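You operate a simulated robot arm through the tools that you are given. There is no shell and no other tool.

You are at the controls of a simulated robot arm. One attempt, no reset.

## Task
Slide the yellow crate home on its ledge, stop the first jar at the exit gate and reject it.
Fine: shut the gate before the start, stop the belt before the pusher works; the second jar stays on the belt.

The check looks at the end state, three seconds after you hand in, the way a careful person would. Anything else that was tipped, shoved, dropped, spilled or broken makes it a failure.

## Robot
A 7-joint arm with a two-finger parallel gripper, fixed in place. Base frame: the origin is on the floor under the middle of its stand, x ahead of it, y to its left, z up; the work surface is at about z = 920. Units: mm, degrees, N and s.
It reaches about 1247 mm from its shoulder. Its first joint turns from -132.0 to 132.0 degrees. Payload 3.91 kg.
Tool frame: the origin (TCP) lies between the finger pads and is the grasp point; the fingertips stand 30 mm ahead of it; z points along the fingers, y is the line along which they close. The gripper opens to 110 mm. The fingers are 20 mm wide and 10 mm thick; the gripper's body (48 by 112 mm) begins 55 mm behind the TCP.
Orientation is that of the tool frame in the base frame, as a unit quaternion [w, x, y, z]. With the fingers straight down and closing along the base's y, the tool's x points along the base's -x, its y along +y and its z along -z.

## Interface
- The arm moves only by the tool nudge_tool. Its argument "commands" is a list that holds one entry, the list of rows, each a list of 7 numbers: the closure, from 0 (fully open) to 1 (shut), then the shift along the base's x, y, z in units of 200 mm (1.0 is 200 mm), then the turn, a rotation vector about the base's x, y, z in units of 60 degrees (1.0 is 60 degrees). In form: [[[fingers, tx, ty, tz, wx, wy, wz], ...]]. A call has 1 to 20 rows; each row is the pose to reach, as a shift and turn from the pose commanded when the call began. A call with a number of a shift or a turn outside -1 to 1 is refused whole. A row lasts 0.2 s, in which the tool goes at most 50 mm and 8.6 degrees; a call with a longer step from one row to the next is refused whole, and so is a gripper value outside its range. Where a pose cannot be reached the arm comes as near as it can. A force on the tool above 90 N (or 10 N above the force at the start of the call, whichever is more), or a blocked arm, ends the call early, and 0.2 s more pass. Each finger travels about 108 mm/s and halts on what it meets, pressing with about 44 N; the grip force reading is that of the motor and also rises with nothing between the fingers. The clock runs only during rows and for 0.2 s after the last one: add rows that repeat a pose to give the fingers time. It gives the time, the measured TCP pose, the force on the tool (base axes), the opening and the grip force at its end, in the units of the frame above (readings bear some noise), with the torque about the TCP (base axes, N m) and any sound that the robot's microphone picked up.
- Cameras (640 x 400 px; columns grow to the right, rows downward): "scene" is fixed at [48.6, 648.6, 1629.6]; the picture's right is [0.52, -0.86, 0.00], its down [-0.81, -0.48, -0.34] and it looks along [0.29, 0.17, -0.94] (base axes); focal length 233 px, centre (320, 200). "wrist" rides on the gripper at [72, 17, -103] in the tool frame; the picture's right is [-0.23, 0.97, 0.00], its down [-0.76, -0.18, -0.62] and it looks along [-0.61, -0.14, 0.78] (tool axes); focal length 222 px, centre (320, 200). There is no depth. A picture from a camera that has moved, and an enlarged one, comes with that camera's place and axes in the base frame and with its lens.
- snapshot(camera): a new picture of that camera. The clock stands still meanwhile.
- inspect(camera, box): a new picture of the part [left, top, right, bottom] of that camera's present view, enlarged. The clock stands still meanwhile.
- job_done(): hands the job in; it is judged then, once.

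Places have to be worked out from the pictures, the camera data and where the tool is seen. Open the gripper and draw the arm clear of the work before you hand the job in, unless the task says otherwise.

The tools are called after ">>>" as a command line: name --argument value ..., lists and objects as JSON in quotes. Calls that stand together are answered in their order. nudge_tool: Moves the arm, as the interface text tells. Its arguments: {"type":"object","properties":{"commands":{"type":"array"}},"required":["commands"]} The other tools are called the same way: snapshot (camera) takes a picture; inspect (camera, box) takes an enlarged picture of a part of a camera's view; job_done () hands the job in.

At the start:

```text
time: 0.0
ee_pos: [522.6, 410.2, 1199.8]
tcp_rot: [0.001, -0.001, 1.0, 0.0]
wrist_force: [0.1, 0.7, -0.4]
ft_torque: [-0.01, 0.02, -0.01]
opening: 110.0
finger_force: 0.0
```

scene: 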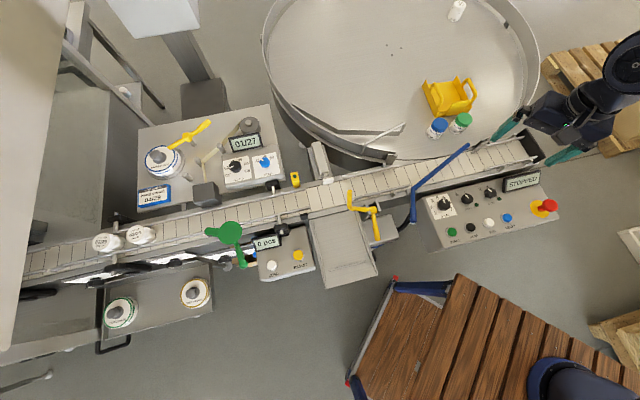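
wrist: 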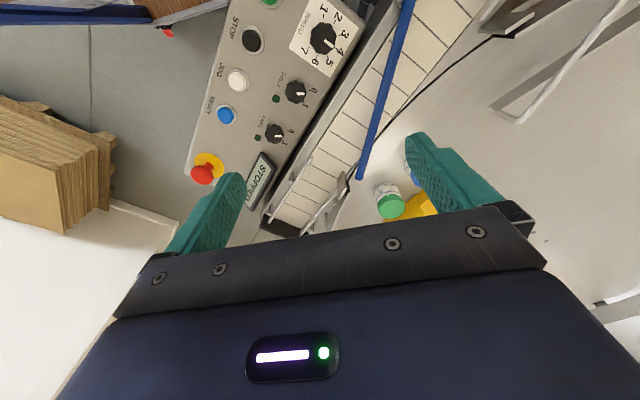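

I start by looking closely at the scene: the belt, panels, gate, crate, and jars. No motion yet.

>>> inspect --camera "scene" --box '[400, 60, 560, 160]'

>>> inspect --camera "scene" --box '[400, 150, 560, 250]'

>>> inspect --camera "scene" --box '[240, 180, 400, 280]'

>>> inspect --camera "scene" --box '[130, 100, 290, 200]'

>>> inspect --camera "scene" --box '[80, 190, 240, 290]'

>>> inspect --camera "scene" --box '[180, 180, 340, 280]'

```text
4.00 times, centred on (480, 110) of scene
camera zoom: at [48.6, 648.6, 1629.6], right [0.52, -0.86, 0.0], down [-0.81, -0.48, -0.34], along [0.29, 0.17, -0.94], focal length 932 px, centre (-320, 560)
```

zoom: 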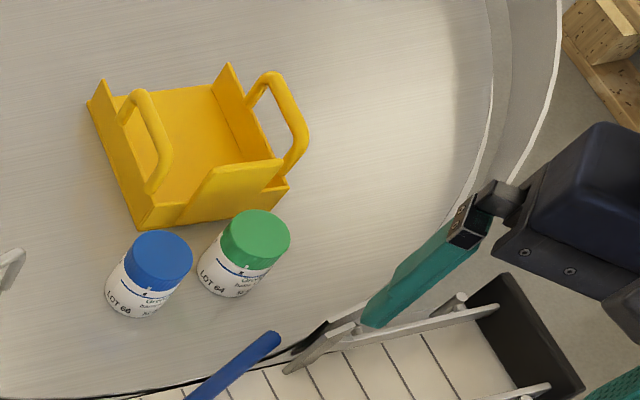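

```text
4.00 times, centred on (480, 200) of scene
camera zoom: at [48.6, 648.6, 1629.6], right [0.52, -0.86, 0.0], down [-0.81, -0.48, -0.34], along [0.29, 0.17, -0.94], focal length 932 px, centre (-320, 200)
```

zoom: 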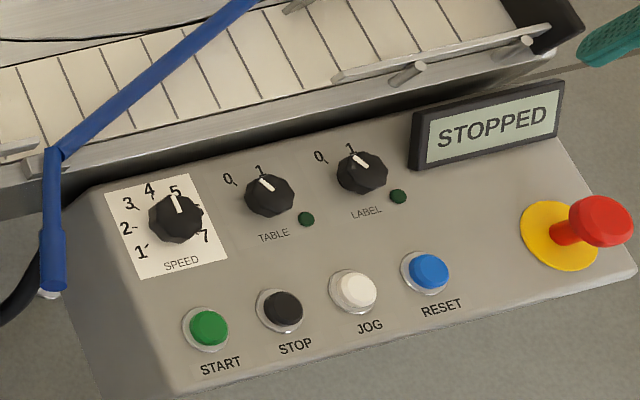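

```text
4.00 times, centred on (320, 230) of scene
camera zoom: at [48.6, 648.6, 1629.6], right [0.52, -0.86, 0.0], down [-0.81, -0.48, -0.34], along [0.29, 0.17, -0.94], focal length 932 px, centre (320, 80)
```

zoom: 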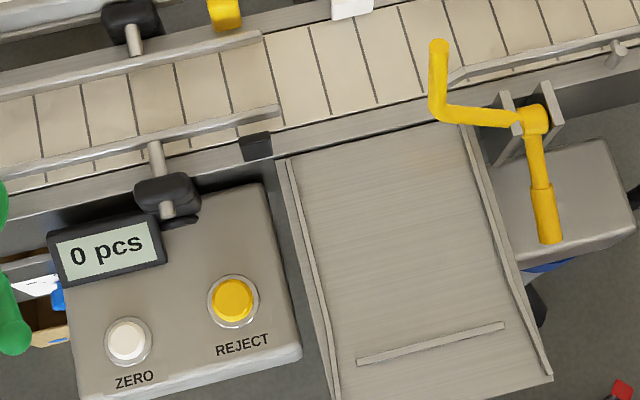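

```text
4.00 times, centred on (210, 150) of scene
camera zoom: at [48.6, 648.6, 1629.6], right [0.52, -0.86, 0.0], down [-0.81, -0.48, -0.34], along [0.29, 0.17, -0.94], focal length 932 px, centre (760, 400)
```

zoom: 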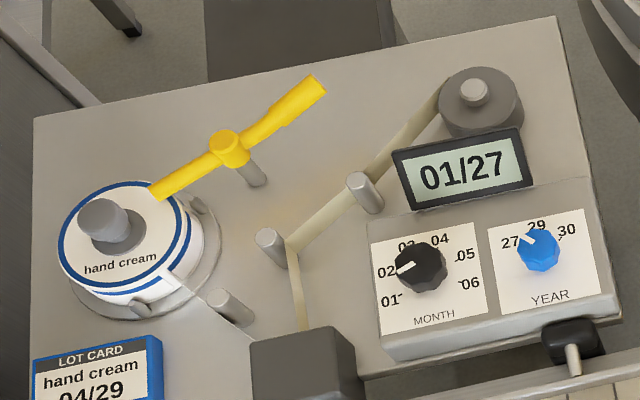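

```text
4.00 times, centred on (160, 240) of scene
camera zoom: at [48.6, 648.6, 1629.6], right [0.52, -0.86, 0.0], down [-0.81, -0.48, -0.34], along [0.29, 0.17, -0.94], focal length 932 px, centre (960, 40)
```

zoom: 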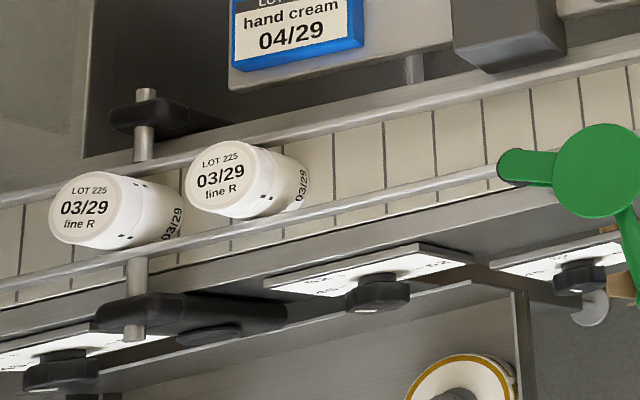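

```text
4.00 times, centred on (260, 230) of scene
camera zoom: at [48.6, 648.6, 1629.6], right [0.52, -0.86, 0.0], down [-0.81, -0.48, -0.34], along [0.29, 0.17, -0.94], focal length 932 px, centre (560, 80)
```

zoom: 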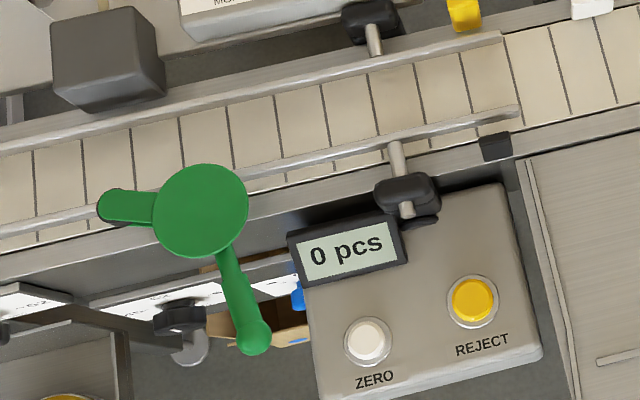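

Now I inspect the rest of the scene: the table, the area under the chute, and the wrist view.

>>> inspect --camera "scene" --box '[330, 170, 430, 250]'

>>> inspect --camera "scene" --box '[260, 90, 420, 190]'

>>> inspect --camera "scene" --box '[380, 130, 480, 230]'

>>> inspect --camera "scene" --box '[70, 240, 270, 365]'

>>> inspect --camera "scene" --box '[260, 0, 560, 190]'

>>> inspect --camera "wrist" --box '[180, 0, 480, 220]'

```text
5.00 times, centred on (380, 210) of scene
camera zoom: at [48.6, 648.6, 1629.6], right [0.52, -0.86, 0.0], down [-0.81, -0.48, -0.34], along [0.29, 0.17, -0.94], focal length 1164 px, centre (20, 150)
```

zoom: 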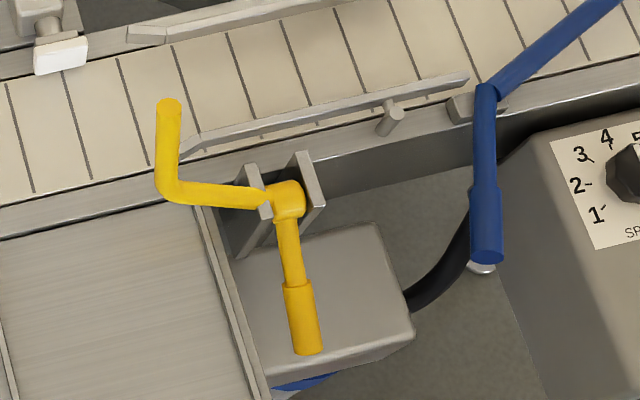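

```text
4.00 times, centred on (340, 140) of scene
camera zoom: at [48.6, 648.6, 1629.6], right [0.52, -0.86, 0.0], down [-0.81, -0.48, -0.34], along [0.29, 0.17, -0.94], focal length 932 px, centre (240, 440)
```

zoom: 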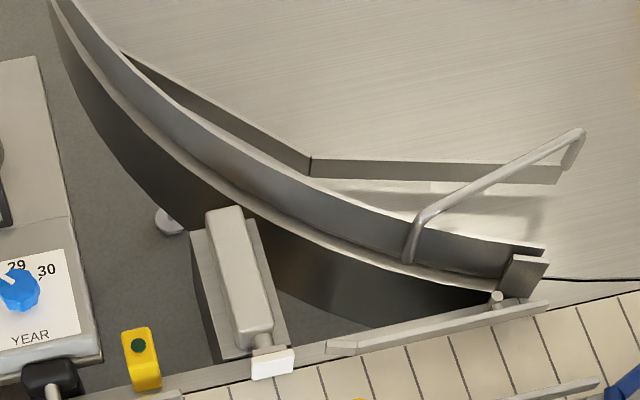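

```text
4.00 times, centred on (430, 180) of scene
camera zoom: at [48.6, 648.6, 1629.6], right [0.52, -0.86, 0.0], down [-0.81, -0.48, -0.34], along [0.29, 0.17, -0.94], focal length 932 px, centre (-120, 280)
```

zoom: 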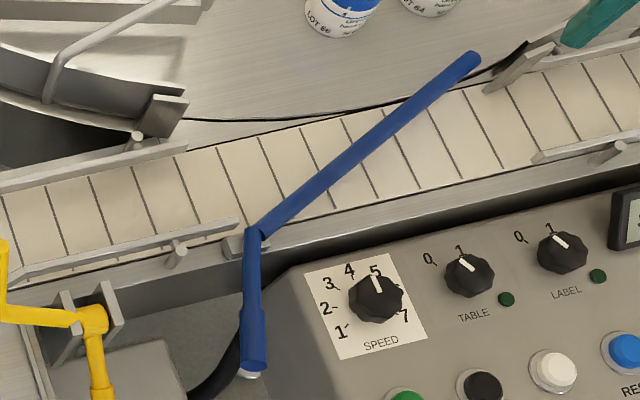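

```text
3.20 times, centred on (170, 302) of scene
camera zoom: at [48.6, 648.6, 1629.6], right [0.52, -0.86, 0.0], down [-0.81, -0.48, -0.34], along [0.29, 0.17, -0.94], focal length 745 px, centre (800, -128)
```

zoom: 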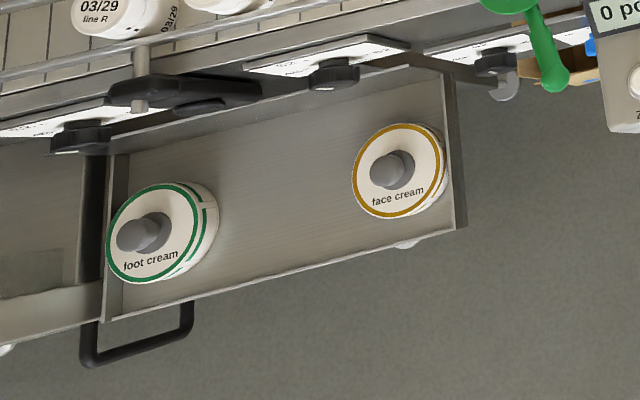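

```text
2.11 times, centred on (410, 95) of scene
camera zoom: at [48.6, 648.6, 1629.6], right [0.52, -0.86, 0.0], down [-0.81, -0.48, -0.34], along [0.29, 0.17, -0.94], focal length 490 px, centre (130, 421)
```

zoom: 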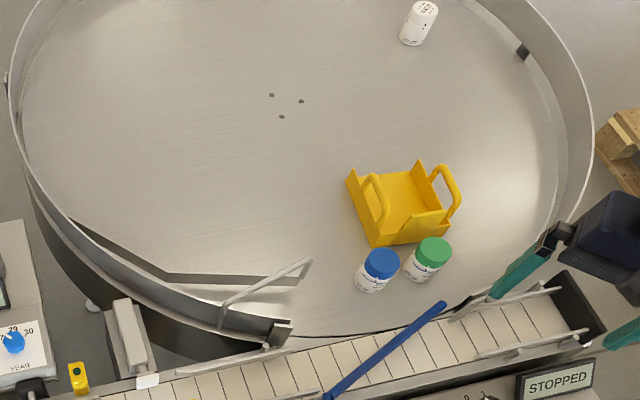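

```text
1.82 times, centred on (330, 110) of wrist
camera zoom: at [450.8, 426.1, 1302.4], right [0.23, 0.97, 0.0], down [0.76, -0.18, 0.62], along [0.61, -0.14, -0.78], focal length 404 px, centre (302, 364)
```

zoom: 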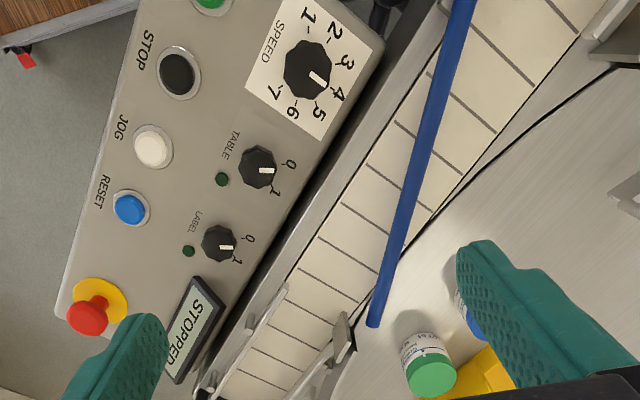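

The yellow crank beside the chute looks like the exit gate (currently raised), the pusher sits opposite the chute, and the yellow crate with two handles seems to be on the table side near (900, 565). I move the wrist camera nearer to the crate, staying at a safe height.

>>> nudge_tool --commands '[[[0, 0.2, 0.11, 0, 0, 0, 0], [0, 0.4, 0.22, 0, 0, 0, 0], [0, 0.6, 0.33, 0, 0, 0, 0], [0, 0.8, 0.44, 0, 0, 0, 0], [0, 1.0, 0.55, 0, 0, 0, 0], [0, 1.0, 0.55, 0, 0, 0, 0]]]'

>>> snapshot --camera "wrist"

>>> snapshot --camera "scene"

```text
time: 1.4
ee_pos: [725.4, 521.0, 1198.2]
tcp_rot: [0.0, 0.0, 1.0, 0.001]
wrist_force: [0.3, 0.0, 0.1]
ft_torque: [0.0, -0.03, 0.02]
opening: 109.9
finger_force: 0.0
```

```text
taken
camera wrist: at [653.3, 537.1, 1300.5], right [0.23, 0.97, 0.0], down [0.76, -0.18, 0.62], along [0.61, -0.14, -0.78], focal length 222 px, centre (320, 200)
```

wrist: 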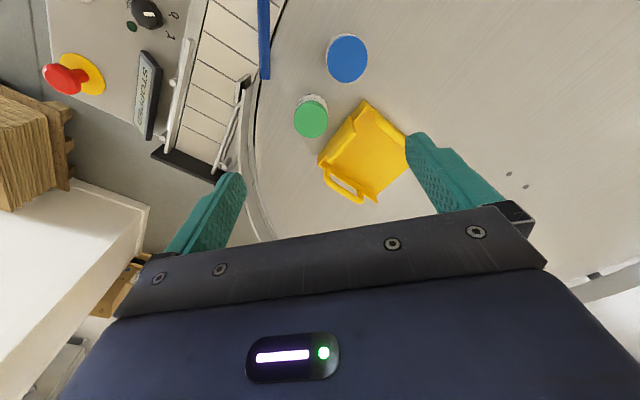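

```text
taken
```

scene: 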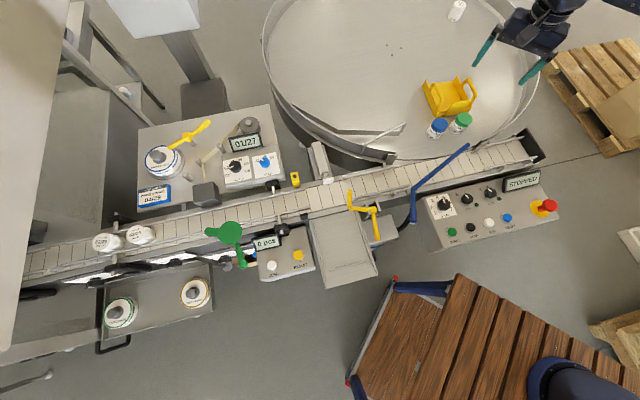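

The crate is clearly visible on the table. I zoom in on it and around.

>>> inspect --camera "wrist" --box '[280, 20, 440, 220]'

>>> inspect --camera "wrist" --box '[40, 0, 290, 160]'

>>> inspect --camera "scene" --box '[300, 200, 400, 300]'

>>> inspect --camera "scene" --box '[410, 65, 490, 145]'

```text
2.00 times, centred on (360, 120) of wrist
camera zoom: at [653.3, 537.1, 1300.5], right [0.23, 0.97, 0.0], down [0.76, -0.18, 0.62], along [0.61, -0.14, -0.78], focal length 444 px, centre (240, 360)
```

zoom: 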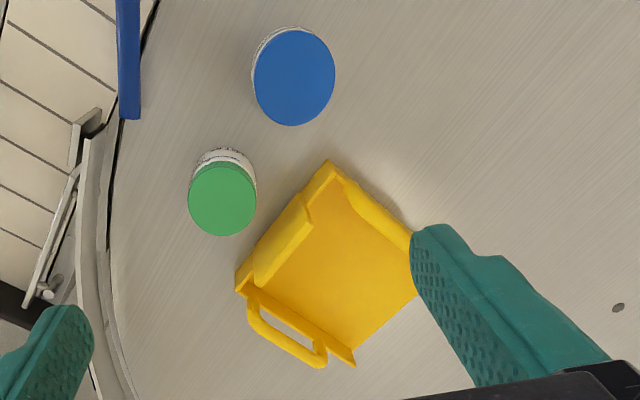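

```text
2.50 times, centred on (165, 80) of wrist
camera zoom: at [653.3, 537.1, 1300.5], right [0.23, 0.97, 0.0], down [0.76, -0.18, 0.62], along [0.61, -0.14, -0.78], focal length 555 px, centre (708, 500)
```

zoom: 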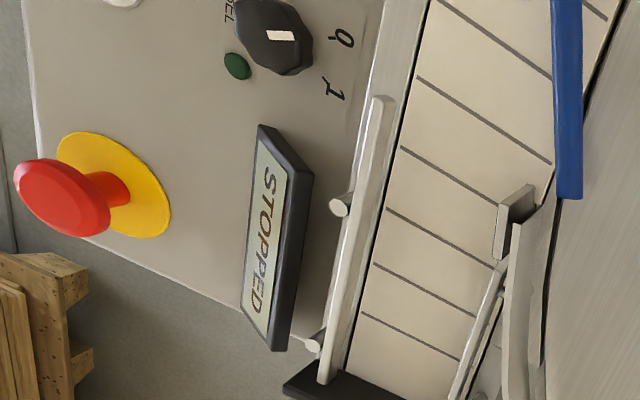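

```text
4.00 times, centred on (350, 250) of scene
camera zoom: at [48.6, 648.6, 1629.6], right [0.52, -0.86, 0.0], down [-0.81, -0.48, -0.34], along [0.29, 0.17, -0.94], focal length 932 px, centre (200, 0)
```

zoom: 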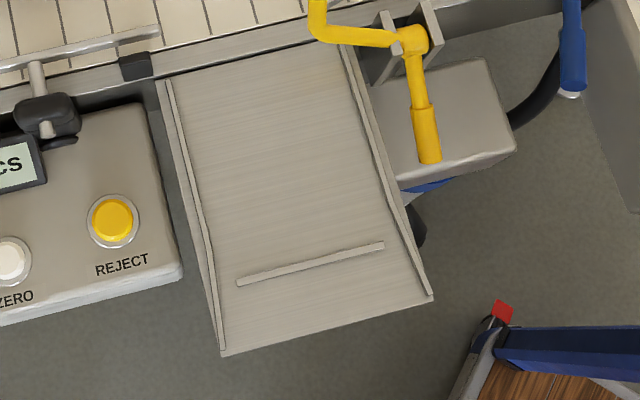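

```text
5.00 times, centred on (450, 105) of scene
camera zoom: at [48.6, 648.6, 1629.6], right [0.52, -0.86, 0.0], down [-0.81, -0.48, -0.34], along [0.29, 0.17, -0.94], focal length 1164 px, centre (-330, 675)
```

zoom: 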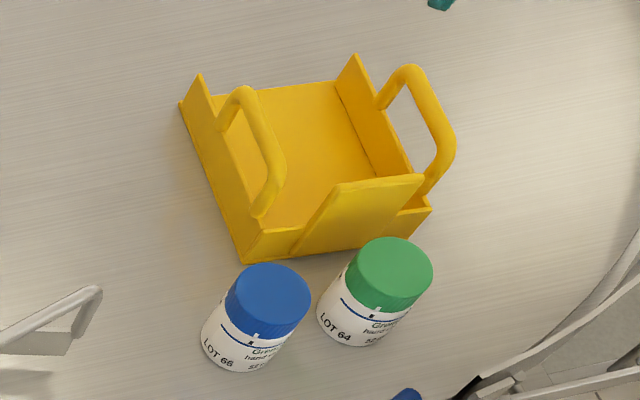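

The crate is about 150 mm square, open at the back, with handle loops on both side walls; it matches the chute's width, so the chute's lower flat part is likely its ledge. I travel back at height toward the chute, looking at the control panel on the way.

>>> nudge_tool --commands '[[[0, -0.2, -0.1, 0, 0, 0, 0], [0, -0.4, -0.2, 0, 0, 0, 0], [0, -0.6, -0.3, 0, 0, 0, 0], [0, -0.8, -0.4, 0, 0, 0, 0], [0, -1.0, -0.5, 0, 0, 0, 0]]]'

>>> nudge_tool --commands '[[[0, -0.24, 0.0, 0, 0, 0, 0], [0, -0.48, 0.0, 0, 0, 0, 0], [0, -0.72, 0, 0, 0, 0, 0], [0, -0.9, 0, 0, 0, 0, 0], [0, -0.9, 0, 0, 0, 0, 0]]]'

>>> snapshot --camera "wrist"

>>> inspect --camera "wrist" --box '[240, 20, 400, 200]'

```text
time: 2.6
ee_pos: [524.0, 419.1, 1201.1]
tcp_rot: [0.0, 0.0, 1.0, 0.0]
wrist_force: [-0.2, 0.3, -0.8]
ft_torque: [-0.04, 0.06, -0.01]
opening: 109.9
finger_force: 0.1
```

```text
time: 3.8
ee_pos: [341.2, 418.0, 1200.5]
tcp_rot: [0.0, 0.0, 1.0, 0.0]
wrist_force: [-0.1, 0.1, 0.0]
ft_torque: [0.01, 0.01, 0.06]
opening: 109.9
finger_force: 0.0
```

```text
taken
camera wrist: at [268.8, 435.3, 1302.6], right [0.23, 0.97, 0.0], down [0.76, -0.18, 0.62], along [0.61, -0.14, -0.78], focal length 222 px, centre (320, 200)
```

wrist: 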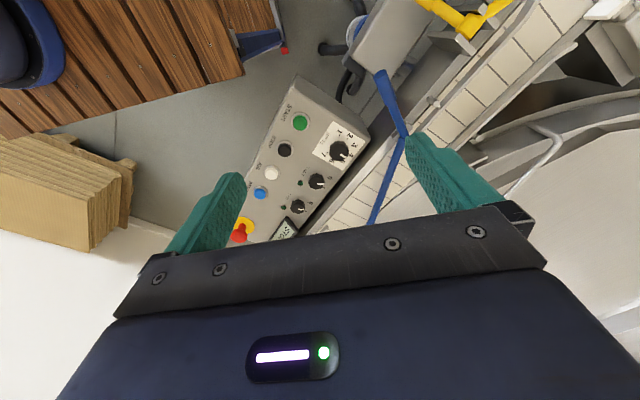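

```text
2.22 times, centred on (320, 110) of wrist
camera zoom: at [268.8, 435.3, 1302.6], right [0.23, 0.97, 0.0], down [0.76, -0.18, 0.62], along [0.61, -0.14, -0.78], focal length 494 px, centre (320, 400)
```

zoom: 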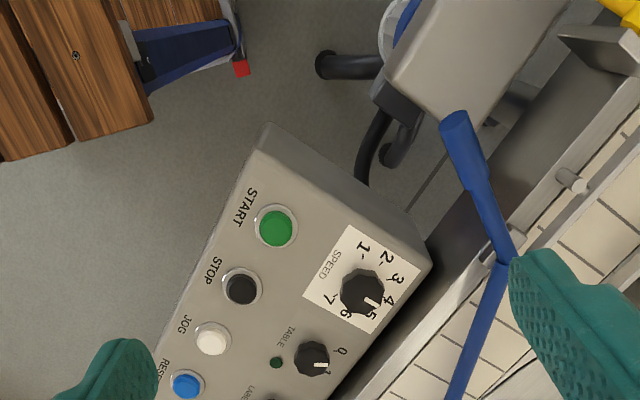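

The panel is readable: START, STOP, JOG, RESET, speed dial near 4–5. I continue at height toward the chute to inspect ledge and gate.

>>> nudge_tool --commands '[[[0, -0.22, 0.08, 0, 0, 0, 0], [0, -0.44, 0.16, 0, 0, 0, 0], [0, -0.66, 0.24, 0, 0, 0, 0], [0, -0.88, 0.32, 0, 0, 0, 0], [0, -1.0, 0.4, 0, 0, 0, 0], [0, -1.0, 0.4, 0, 0, 0, 0]]]'

>>> snapshot --camera "wrist"

>>> snapshot --camera "scene"

```text
time: 5.2
ee_pos: [142.5, 500.2, 1200.0]
tcp_rot: [0.0, 0.001, 1.0, 0.0]
wrist_force: [0.1, 0.2, -0.1]
ft_torque: [0.01, -0.04, 0.01]
opening: 110.1
finger_force: 0.1
```

```text
taken
camera wrist: at [70.0, 516.7, 1301.4], right [0.23, 0.97, 0.0], down [0.76, -0.18, 0.62], along [0.61, -0.14, -0.78], focal length 222 px, centre (320, 200)
```

wrist: 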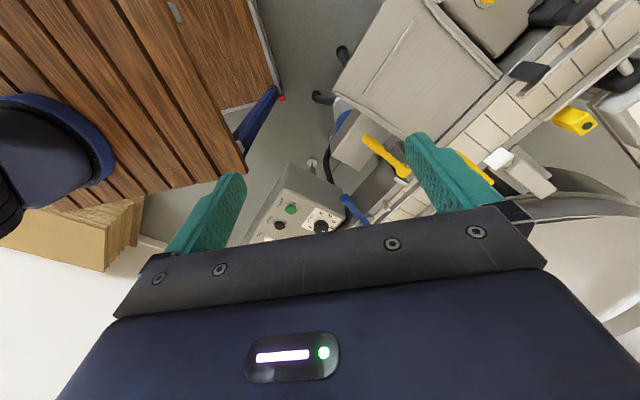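

```text
taken
```

scene: 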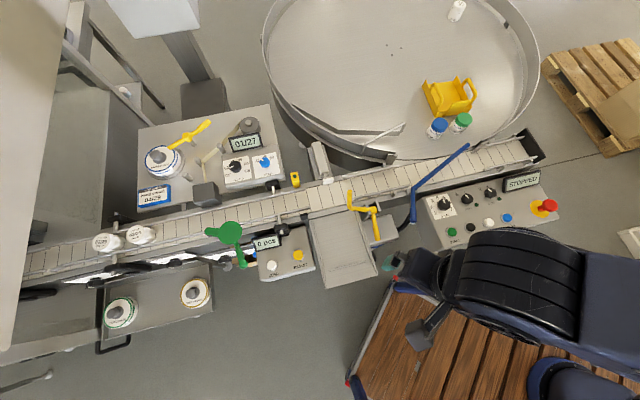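

I turn the tool 60° about the vertical so that the camera looks up along the chute.

>>> nudge_tool --commands '[[[0, -0.03, -0.01, 0, 0, 0, 0.14], [0, -0.06, -0.02, 0, 0, 0, 0.28], [0, -0.09, -0.04, 0, 0, 0, 0.42], [0, -0.12, -0.06, 0, 0, 0, 0.56], [0, -0.15, -0.08, 0, 0, 0, 0.7], [0, -0.18, -0.1, 0, 0, 0, 0.84], [0, -0.2, -0.1, 0, 0, 0, 0.97], [0, -0.2, -0.1, 0, 0, 0, 1.0], [0, -0.2, -0.1, 0, 0, 0, 1.0]]]'

>>> snapshot --camera "wrist"

>>> snapshot --camera "scene"

```text
time: 7.2
ee_pos: [102.8, 478.7, 1199.3]
tcp_rot: [0.0, -0.501, 0.866, 0.001]
wrist_force: [0.1, -0.2, -0.3]
ft_torque: [-0.02, -0.01, 0.01]
opening: 110.1
finger_force: 0.1
```

```text
taken
camera wrist: at [52.7, 424.3, 1302.0], right [-0.73, 0.68, 0.0], down [0.53, 0.57, 0.62], along [0.43, 0.46, -0.78], focal length 222 px, centre (320, 200)
```

wrist: 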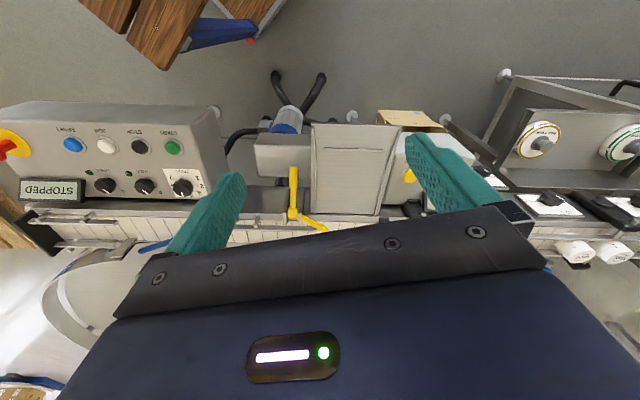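

```text
taken
```

scene: 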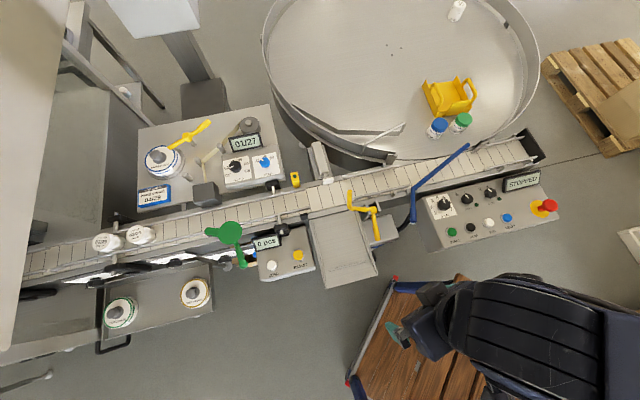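

The camera now looks along the chute. I zoom in on the chute and ledge, the gate crank, and the REJECT panel.

>>> inspect --camera "wrist" --box '[230, 90, 430, 240]'

>>> inspect --camera "wrist" --box '[300, 110, 420, 210]'

>>> inspect --camera "wrist" --box '[0, 90, 230, 240]'

>>> inspect --camera "wrist" --box '[480, 100, 640, 260]'

```text
2.67 times, centred on (330, 165) of wrist
camera zoom: at [52.7, 424.3, 1302.0], right [-0.73, 0.68, 0.0], down [0.53, 0.57, 0.62], along [0.43, 0.46, -0.78], focal length 592 px, centre (293, 293)
```

zoom: 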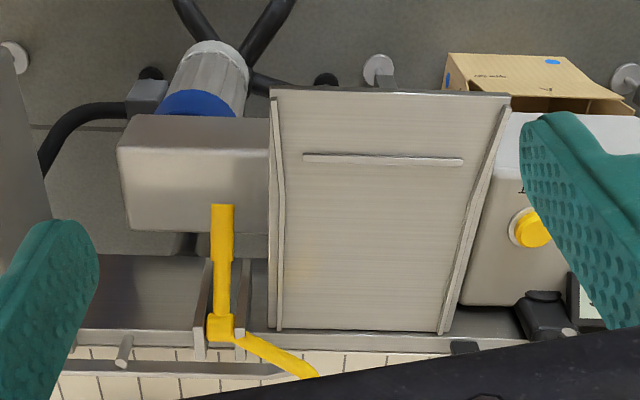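

```text
4.00 times, centred on (360, 160) of wrist
camera zoom: at [52.7, 424.3, 1302.0], right [-0.73, 0.68, 0.0], down [0.53, 0.57, 0.62], along [0.43, 0.46, -0.78], focal length 888 px, centre (160, 360)
```

zoom: 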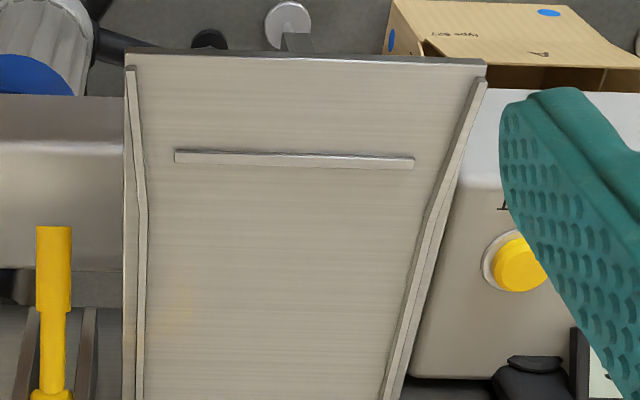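

```text
2.67 times, centred on (115, 165) of wrist
camera zoom: at [52.7, 424.3, 1302.0], right [-0.73, 0.68, 0.0], down [0.53, 0.57, 0.62], along [0.43, 0.46, -0.78], focal length 592 px, centre (867, 293)
```

zoom: 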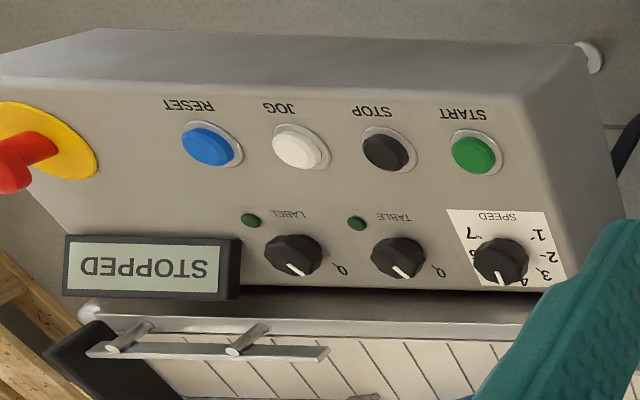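

```text
2.50 times, centred on (560, 180) of wrist
camera zoom: at [52.7, 424.3, 1302.0], right [-0.73, 0.68, 0.0], down [0.53, 0.57, 0.62], along [0.43, 0.46, -0.78], focal length 555 px, centre (-280, 250)
```

zoom: 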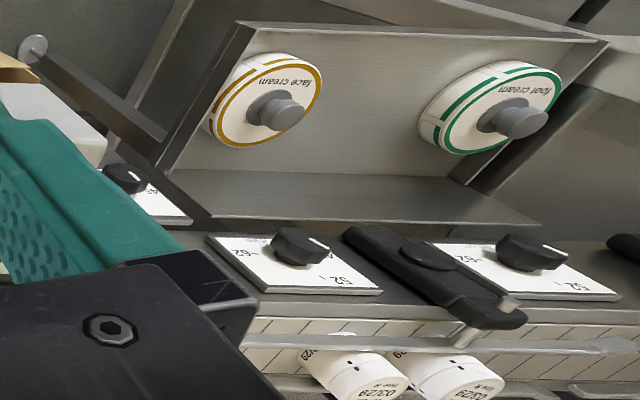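

I zoom on the panel's knobs and on the gate crank in the scene view to judge their states.

>>> inspect --camera "scene" --box '[425, 180, 505, 230]'

>>> inspect --camera "scene" --box '[310, 160, 390, 260]'

>>> inspect --camera "wrist" --box '[80, 130, 220, 220]'

>>> inspect --camera "wrist" --box '[270, 150, 350, 240]'

>>> inspect --camera "scene" --box '[240, 150, 340, 215]'

```text
8.00 times, centred on (465, 205) of scene
camera zoom: at [48.6, 648.6, 1629.6], right [0.52, -0.86, 0.0], down [-0.81, -0.48, -0.34], along [0.29, 0.17, -0.94], focal length 1863 px, centre (-840, 160)
```

zoom: 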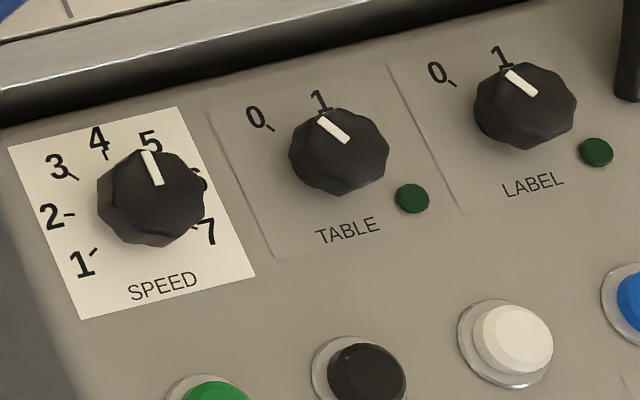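

```text
4.00 times, centred on (350, 210) of scene
camera zoom: at [48.6, 648.6, 1629.6], right [0.52, -0.86, 0.0], down [-0.81, -0.48, -0.34], along [0.29, 0.17, -0.94], focal length 932 px, centre (200, 160)
```

zoom: 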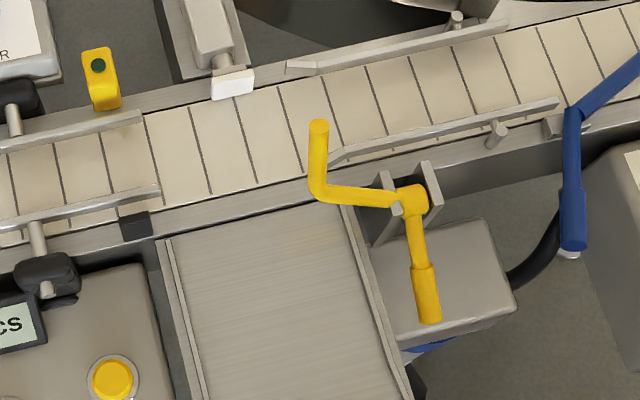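

```text
4.44 times, centred on (150, 175) of wrist
camera zoom: at [52.7, 424.3, 1302.0], right [-0.73, 0.68, 0.0], down [0.53, 0.57, 0.62], along [0.43, 0.46, -0.78], focal length 987 px, centre (1076, 311)
```

zoom: 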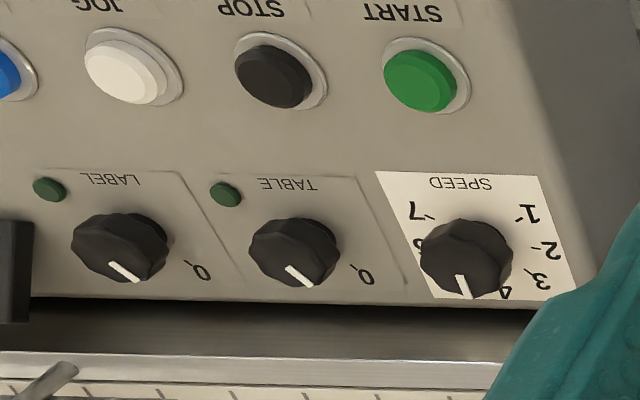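

```text
4.44 times, centred on (310, 195) of wrist
camera zoom: at [52.7, 424.3, 1302.0], right [-0.73, 0.68, 0.0], down [0.53, 0.57, 0.62], along [0.43, 0.46, -0.78], focal length 987 px, centre (364, 222)
```

zoom: 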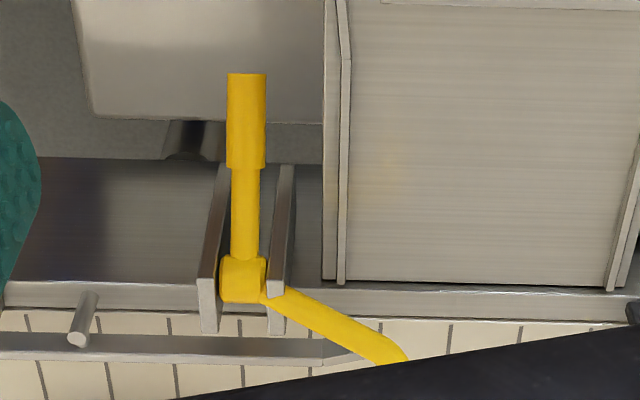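

```text
6.15 times, centred on (290, 182) of scene
camera zoom: at [48.6, 648.6, 1629.6], right [0.52, -0.86, 0.0], down [-0.81, -0.48, -0.34], along [0.29, 0.17, -0.94], focal length 1433 px, centre (505, 308)
```

zoom: 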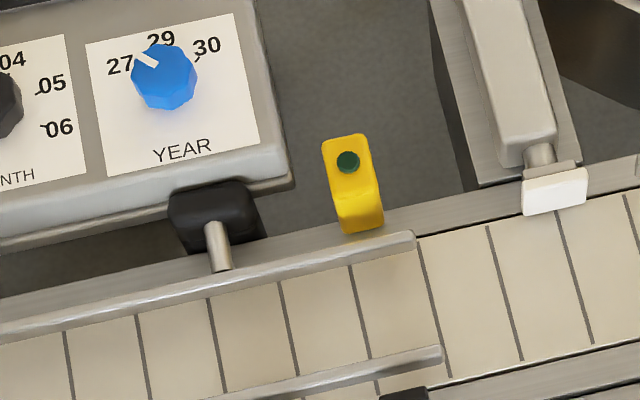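

Ticks versus pointers in three views say SPEED is on 4, TABLE on 0 and LABEL on 0 — so the start runs only the belt. I tilt the camera up and come somewhat lower to see the gate, ledge and jars more from the side.

>>> nudge_tool --commands '[[[0, 0.05, 0.03, -0.1, 0.1, -0.093, 0], [0, 0.1, 0.06, -0.2, 0.2, -0.186, 0], [0, 0.15, 0.09, -0.3, 0.3, -0.279, 0], [0, 0.2, 0.12, -0.4, 0.389, -0.363, 0], [0, 0.2, 0.12, -0.4, 0.389, -0.363, 0]]]'

>>> snapshot --camera "wrist"

>>> inspect --camera "wrist" --box '[180, 0, 420, 150]'

>>> inspect --camera "wrist" --box '[400, 0, 640, 150]'

```text
time: 8.4
ee_pos: [142.0, 502.1, 1120.3]
tcp_rot: [0.264, -0.481, 0.832, 0.081]
wrist_force: [1.1, 0.5, -0.4]
ft_torque: [-0.04, -0.02, 0.0]
opening: 110.3
finger_force: 0.0
```

```text
taken
camera wrist: at [61.7, 416.4, 1168.4], right [-0.73, 0.68, 0.0], down [0.23, 0.24, 0.94], along [0.64, 0.69, -0.33], focal length 222 px, centre (320, 200)
```

wrist: 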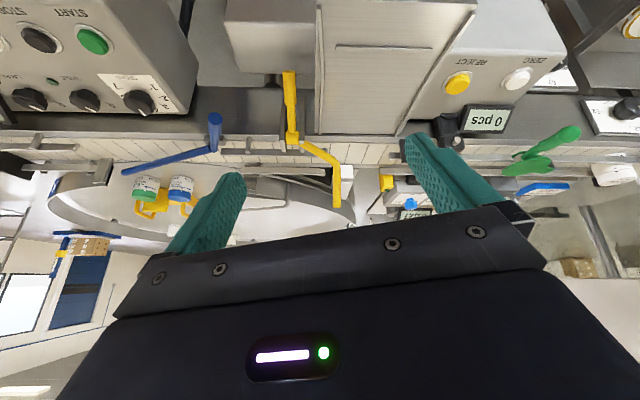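

```text
2.67 times, centred on (300, 75) of wrist
camera zoom: at [61.7, 416.4, 1168.4], right [-0.73, 0.68, 0.0], down [0.23, 0.24, 0.94], along [0.64, 0.69, -0.33], focal length 592 px, centre (373, 533)
```

zoom: 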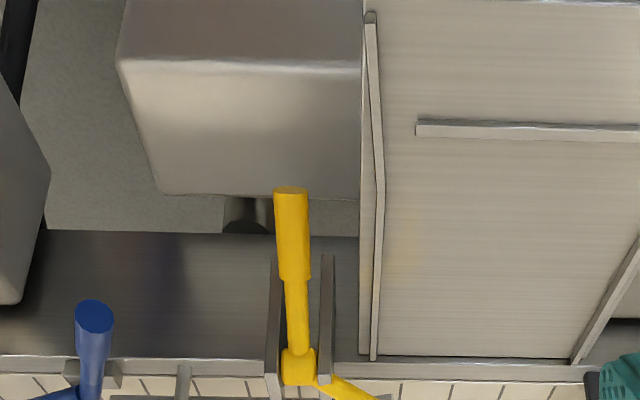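

```text
2.67 times, centred on (520, 75) of wrist
camera zoom: at [61.7, 416.4, 1168.4], right [-0.73, 0.68, 0.0], down [0.23, 0.24, 0.94], along [0.64, 0.69, -0.33], focal length 592 px, centre (-213, 533)
```

zoom: 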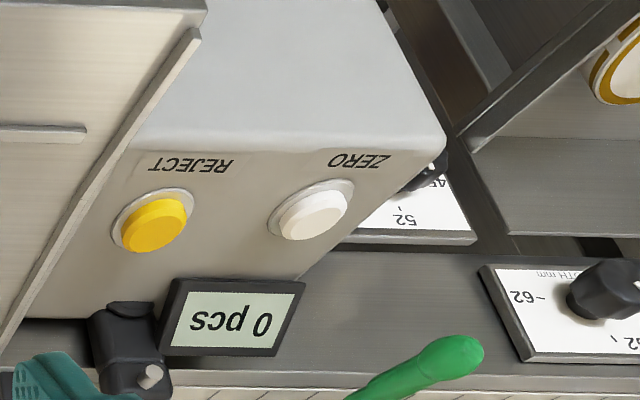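

The view is upside-down (world up = image down). I zoom on the gate rod and the green paddle.

>>> inspect --camera "wrist" --box '[250, 110, 380, 220]'

>>> inspect --camera "wrist" --box '[480, 100, 640, 220]'

>>> inspect --camera "wrist" --box '[40, 130, 240, 250]'

```text
3.64 times, centred on (315, 165) of wrist
camera zoom: at [61.7, 416.4, 1168.4], right [-0.73, 0.68, 0.0], down [0.23, 0.24, 0.94], along [0.64, 0.69, -0.33], focal length 808 px, centre (338, 327)
```

zoom: 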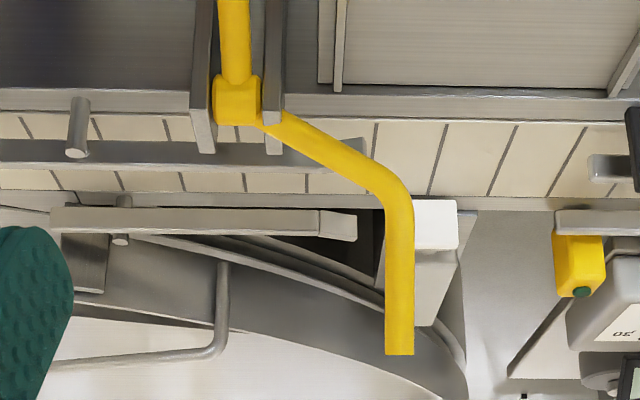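

```text
3.33 times, centred on (560, 160) of wrist
camera zoom: at [61.7, 416.4, 1168.4], right [-0.73, 0.68, 0.0], down [0.23, 0.24, 0.94], along [0.64, 0.69, -0.33], focal length 740 px, centre (-480, 333)
```

zoom: 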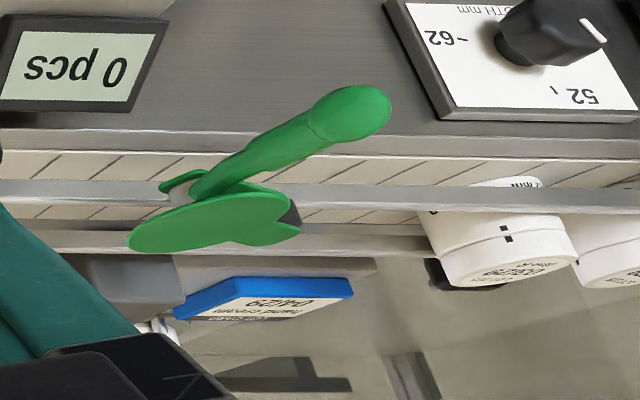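

```text
3.20 times, centred on (140, 190) of wrist
camera zoom: at [61.7, 416.4, 1168.4], right [-0.73, 0.68, 0.0], down [0.23, 0.24, 0.94], along [0.64, 0.69, -0.33], focal length 711 px, centre (896, 232)
```

zoom: 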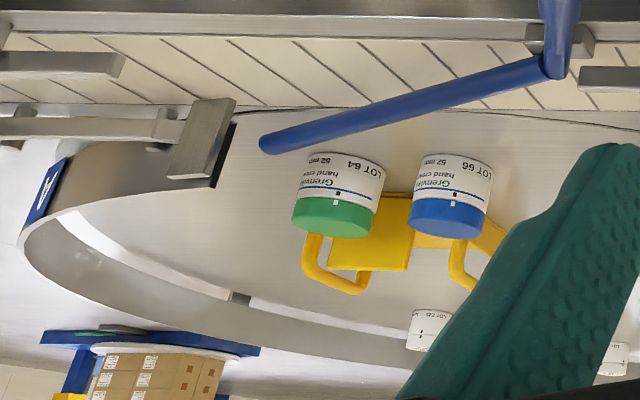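

The gate rod stands up (tip about (287, 699, 1056), hub about (313, 617, 947)), so the gate is open; the crate's tall front tab is about (805, 533) with top near z 995. I level the tool again and go closer above the ledge to see the ridge and rails in detail.

>>> nudge_tool --commands '[[[0, 0.01, 0.06, 0.0, -0.1, 0.093, -0.06], [0, 0.02, 0.12, -0.03, -0.2, 0.186, -0.12], [0, 0.03, 0.18, -0.06, -0.3, 0.279, -0.18], [0, 0.04, 0.24, -0.1, -0.389, 0.363, -0.22], [0, 0.04, 0.24, -0.15, -0.389, 0.363, -0.22]]]'

>>> snapshot --camera "wrist"

>>> inspect --camera "wrist" --box '[200, 0, 440, 150]'

```text
refused: row 1 steps farther than a row can; nothing moved
```

```text
taken
camera wrist: at [61.7, 416.4, 1168.4], right [-0.73, 0.68, 0.0], down [0.23, 0.24, 0.94], along [0.64, 0.69, -0.33], focal length 222 px, centre (320, 200)
```

wrist: 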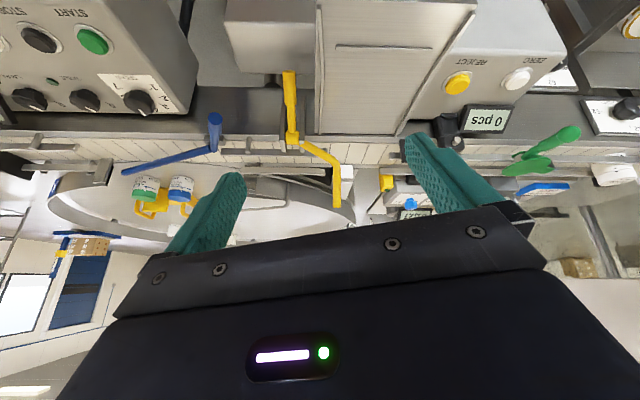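

```text
2.67 times, centred on (320, 75) of wrist
camera zoom: at [61.7, 416.4, 1168.4], right [-0.73, 0.68, 0.0], down [0.23, 0.24, 0.94], along [0.64, 0.69, -0.33], focal length 592 px, centre (320, 533)
```

zoom: 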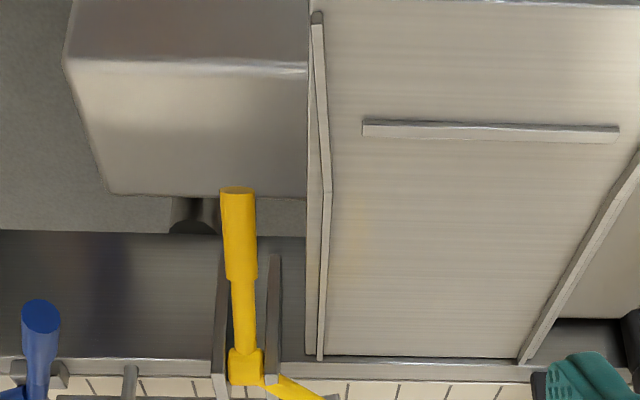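

The first row turned a bit too far for one step; I untilt only, in smaller steps.

>>> nudge_tool --commands '[[[0, 0.01, 0.06, 0.0, -0.09, 0.084, 0], [0, 0.02, 0.12, -0.03, -0.18, 0.168, 0], [0, 0.03, 0.18, -0.06, -0.27, 0.252, 0], [0, 0.04, 0.22, -0.1, -0.36, 0.336, 0], [0, 0.04, 0.24, -0.15, -0.389, 0.363, 0], [0, 0.04, 0.24, -0.15, -0.389, 0.363, 0]]]'

>>> snapshot --camera "wrist"

>>> inspect --camera "wrist" --box '[200, 0, 440, 150]'

```text
time: 9.8
ee_pos: [151.7, 549.4, 1090.6]
tcp_rot: [0.0, -0.499, 0.866, 0.0]
wrist_force: [-0.1, -0.3, 0.1]
ft_torque: [0.0, 0.02, 0.02]
opening: 110.3
finger_force: 0.0
```

```text
taken
camera wrist: at [100.8, 495.7, 1192.7], right [-0.73, 0.68, 0.0], down [0.54, 0.57, 0.62], along [0.43, 0.45, -0.78], focal length 222 px, centre (320, 200)
```

wrist: 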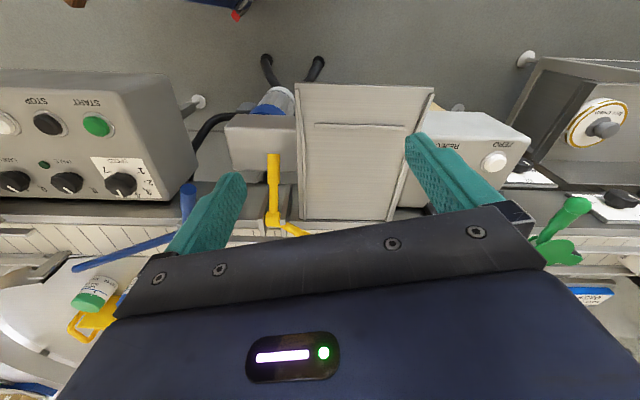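

```text
2.67 times, centred on (320, 75) of wrist
camera zoom: at [100.8, 495.7, 1192.7], right [-0.73, 0.68, 0.0], down [0.54, 0.57, 0.62], along [0.43, 0.45, -0.78], focal length 592 px, centre (320, 533)
```

zoom: 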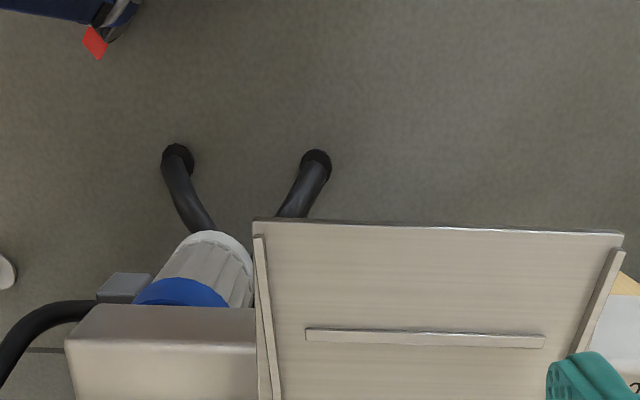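

I zoom tightly on the ledge in this nearer view to measure it.

>>> inspect --camera "wrist" --box '[285, 75, 445, 175]'

>>> inspect --camera "wrist" --box '[255, 140, 415, 240]'

```text
4.00 times, centred on (365, 125) of wrist
camera zoom: at [100.8, 495.7, 1192.7], right [-0.73, 0.68, 0.0], down [0.54, 0.57, 0.62], along [0.43, 0.45, -0.78], focal length 888 px, centre (140, 500)
```

zoom: 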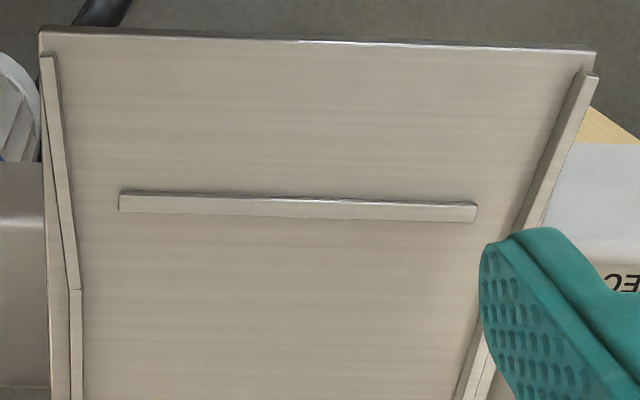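

```text
4.00 times, centred on (335, 190) of wrist
camera zoom: at [100.8, 495.7, 1192.7], right [-0.73, 0.68, 0.0], down [0.54, 0.57, 0.62], along [0.43, 0.45, -0.78], focal length 888 px, centre (260, 240)
```

zoom: 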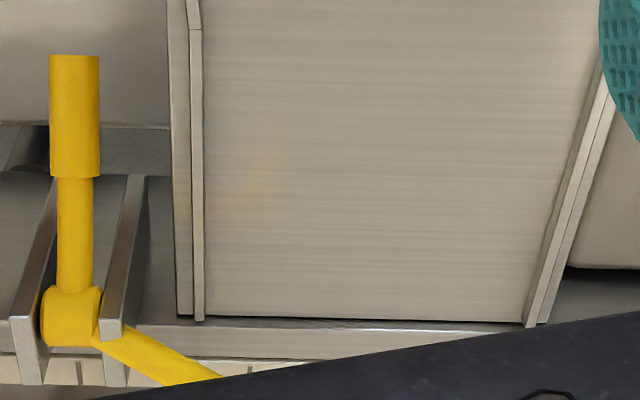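

The ledge is measured: end at about z 913, ridge at v≈522 (v = (x+y)/√2), floor rising gently to the belt edge, rails about 131 mm apart. I will shut the gate first, by its handle (end about (251, 559, 901), hub (313, 619, 948)); I move above the handle with fingers set to close along the belt direction.

>>> nudge_tool --commands '[[[0.3, 0.14, 0.02, -0.1, 0, 0, -0.06], [0.636, 0.28, 0.04, -0.2, 0, 0, -0.12], [0.636, 0.42, 0.07, -0.3, 0, 0, -0.18], [0.636, 0.567, 0.094, -0.4, 0, 0, -0.25], [0.636, 0.567, 0.094, -0.4, 0, 0, -0.25], [0.636, 0.567, 0.094, -0.4, 0, 0, -0.25]]]'

>>> snapshot --camera "wrist"

>>> inspect --camera "scene" --box '[310, 160, 430, 260]'

```text
time: 11.2
ee_pos: [263.7, 569.6, 1008.8]
tcp_rot: [0.0, -0.383, 0.924, 0.0]
wrist_force: [0.2, 0.8, 0.8]
ft_torque: [-0.03, 0.0, 0.02]
opening: 39.8
finger_force: 0.2
```

```text
taken
camera wrist: at [201.2, 530.8, 1110.9], right [-0.53, 0.85, 0.0], down [0.66, 0.41, 0.62], along [0.53, 0.33, -0.78], focal length 222 px, centre (320, 200)
```

wrist: 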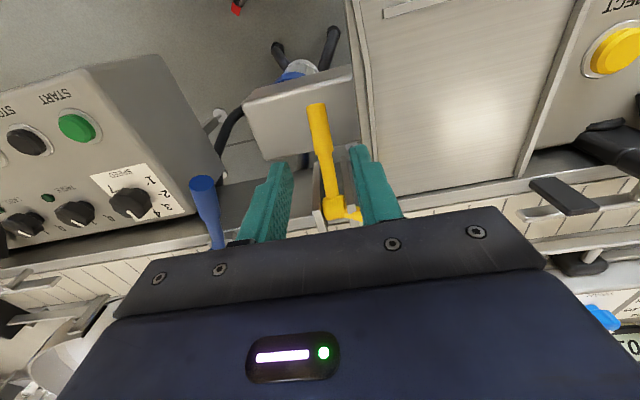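

```text
4.00 times, centred on (370, 210) of scene
camera zoom: at [48.6, 648.6, 1629.6], right [0.52, -0.86, 0.0], down [-0.81, -0.48, -0.34], along [0.29, 0.17, -0.94], focal length 932 px, centre (120, 160)
```

zoom: 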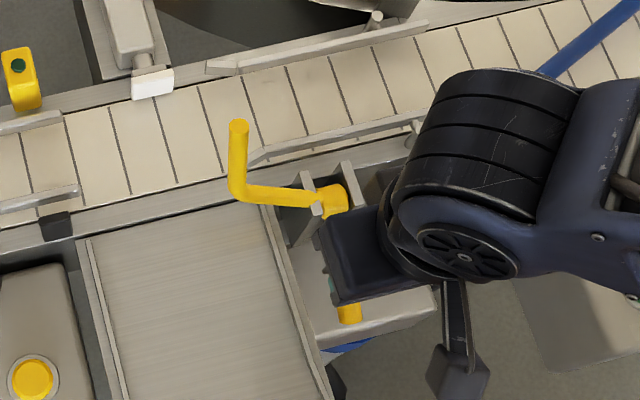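

The fingers straddle the handle's line (handle centred between them in the picture). I lower to the handle's height and stop there before closing.

>>> nudge_tool --commands '[[[0.636, 0, 0.0, -0.2, 0, 0, 0], [0.636, 0, 0, -0.35, 0, 0, 0], [0.636, 0, 0, -0.47, 0, 0, 0], [0.636, 0, 0, -0.47, 0, 0, 0]]]'

>>> inspect --camera "wrist" --box '[220, 80, 420, 230]'

>>> inspect --camera "scene" --box '[310, 160, 430, 260]'

```text
time: 12.2
ee_pos: [264.4, 571.5, 916.5]
tcp_rot: [0.0, -0.383, 0.924, 0.0]
wrist_force: [-0.2, 0.8, 0.1]
ft_torque: [-0.01, 0.01, 0.04]
opening: 39.9
finger_force: 0.0
```

```text
2.67 times, centred on (320, 155) of wrist
camera zoom: at [202.3, 531.9, 1017.0], right [-0.53, 0.85, 0.0], down [0.66, 0.41, 0.62], along [0.53, 0.33, -0.78], focal length 592 px, centre (320, 320)
```

zoom: 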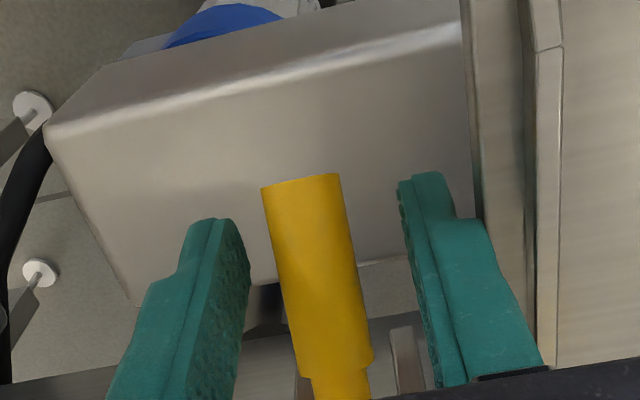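

```text
4.00 times, centred on (370, 210) of scene
camera zoom: at [48.6, 648.6, 1629.6], right [0.52, -0.86, 0.0], down [-0.81, -0.48, -0.34], along [0.29, 0.17, -0.94], focal length 932 px, centre (120, 160)
```

zoom: 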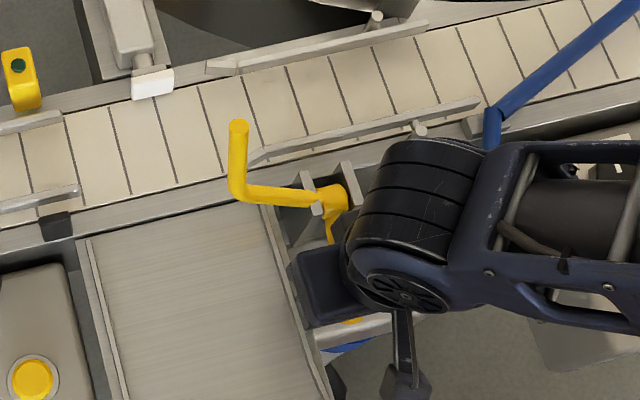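

The handle lies between the fingers. I close on it.

>>> nudge_tool --commands '[[[0.8, 0, 0.0, 0, 0, 0, 0], [1.0, 0, 0, 0, 0, 0, 0], [1.0, 0, 0, 0, 0, 0, 0], [1.0, 0, 0, 0, 0, 0, 0]]]'

```text
time: 13.2
ee_pos: [266.3, 569.9, 914.1]
tcp_rot: [0.0, -0.383, 0.924, -0.001]
wrist_force: [15.0, -19.5, 0.9]
ft_torque: [-0.38, -0.27, 0.0]
opening: 18.7
finger_force: 44.5
```

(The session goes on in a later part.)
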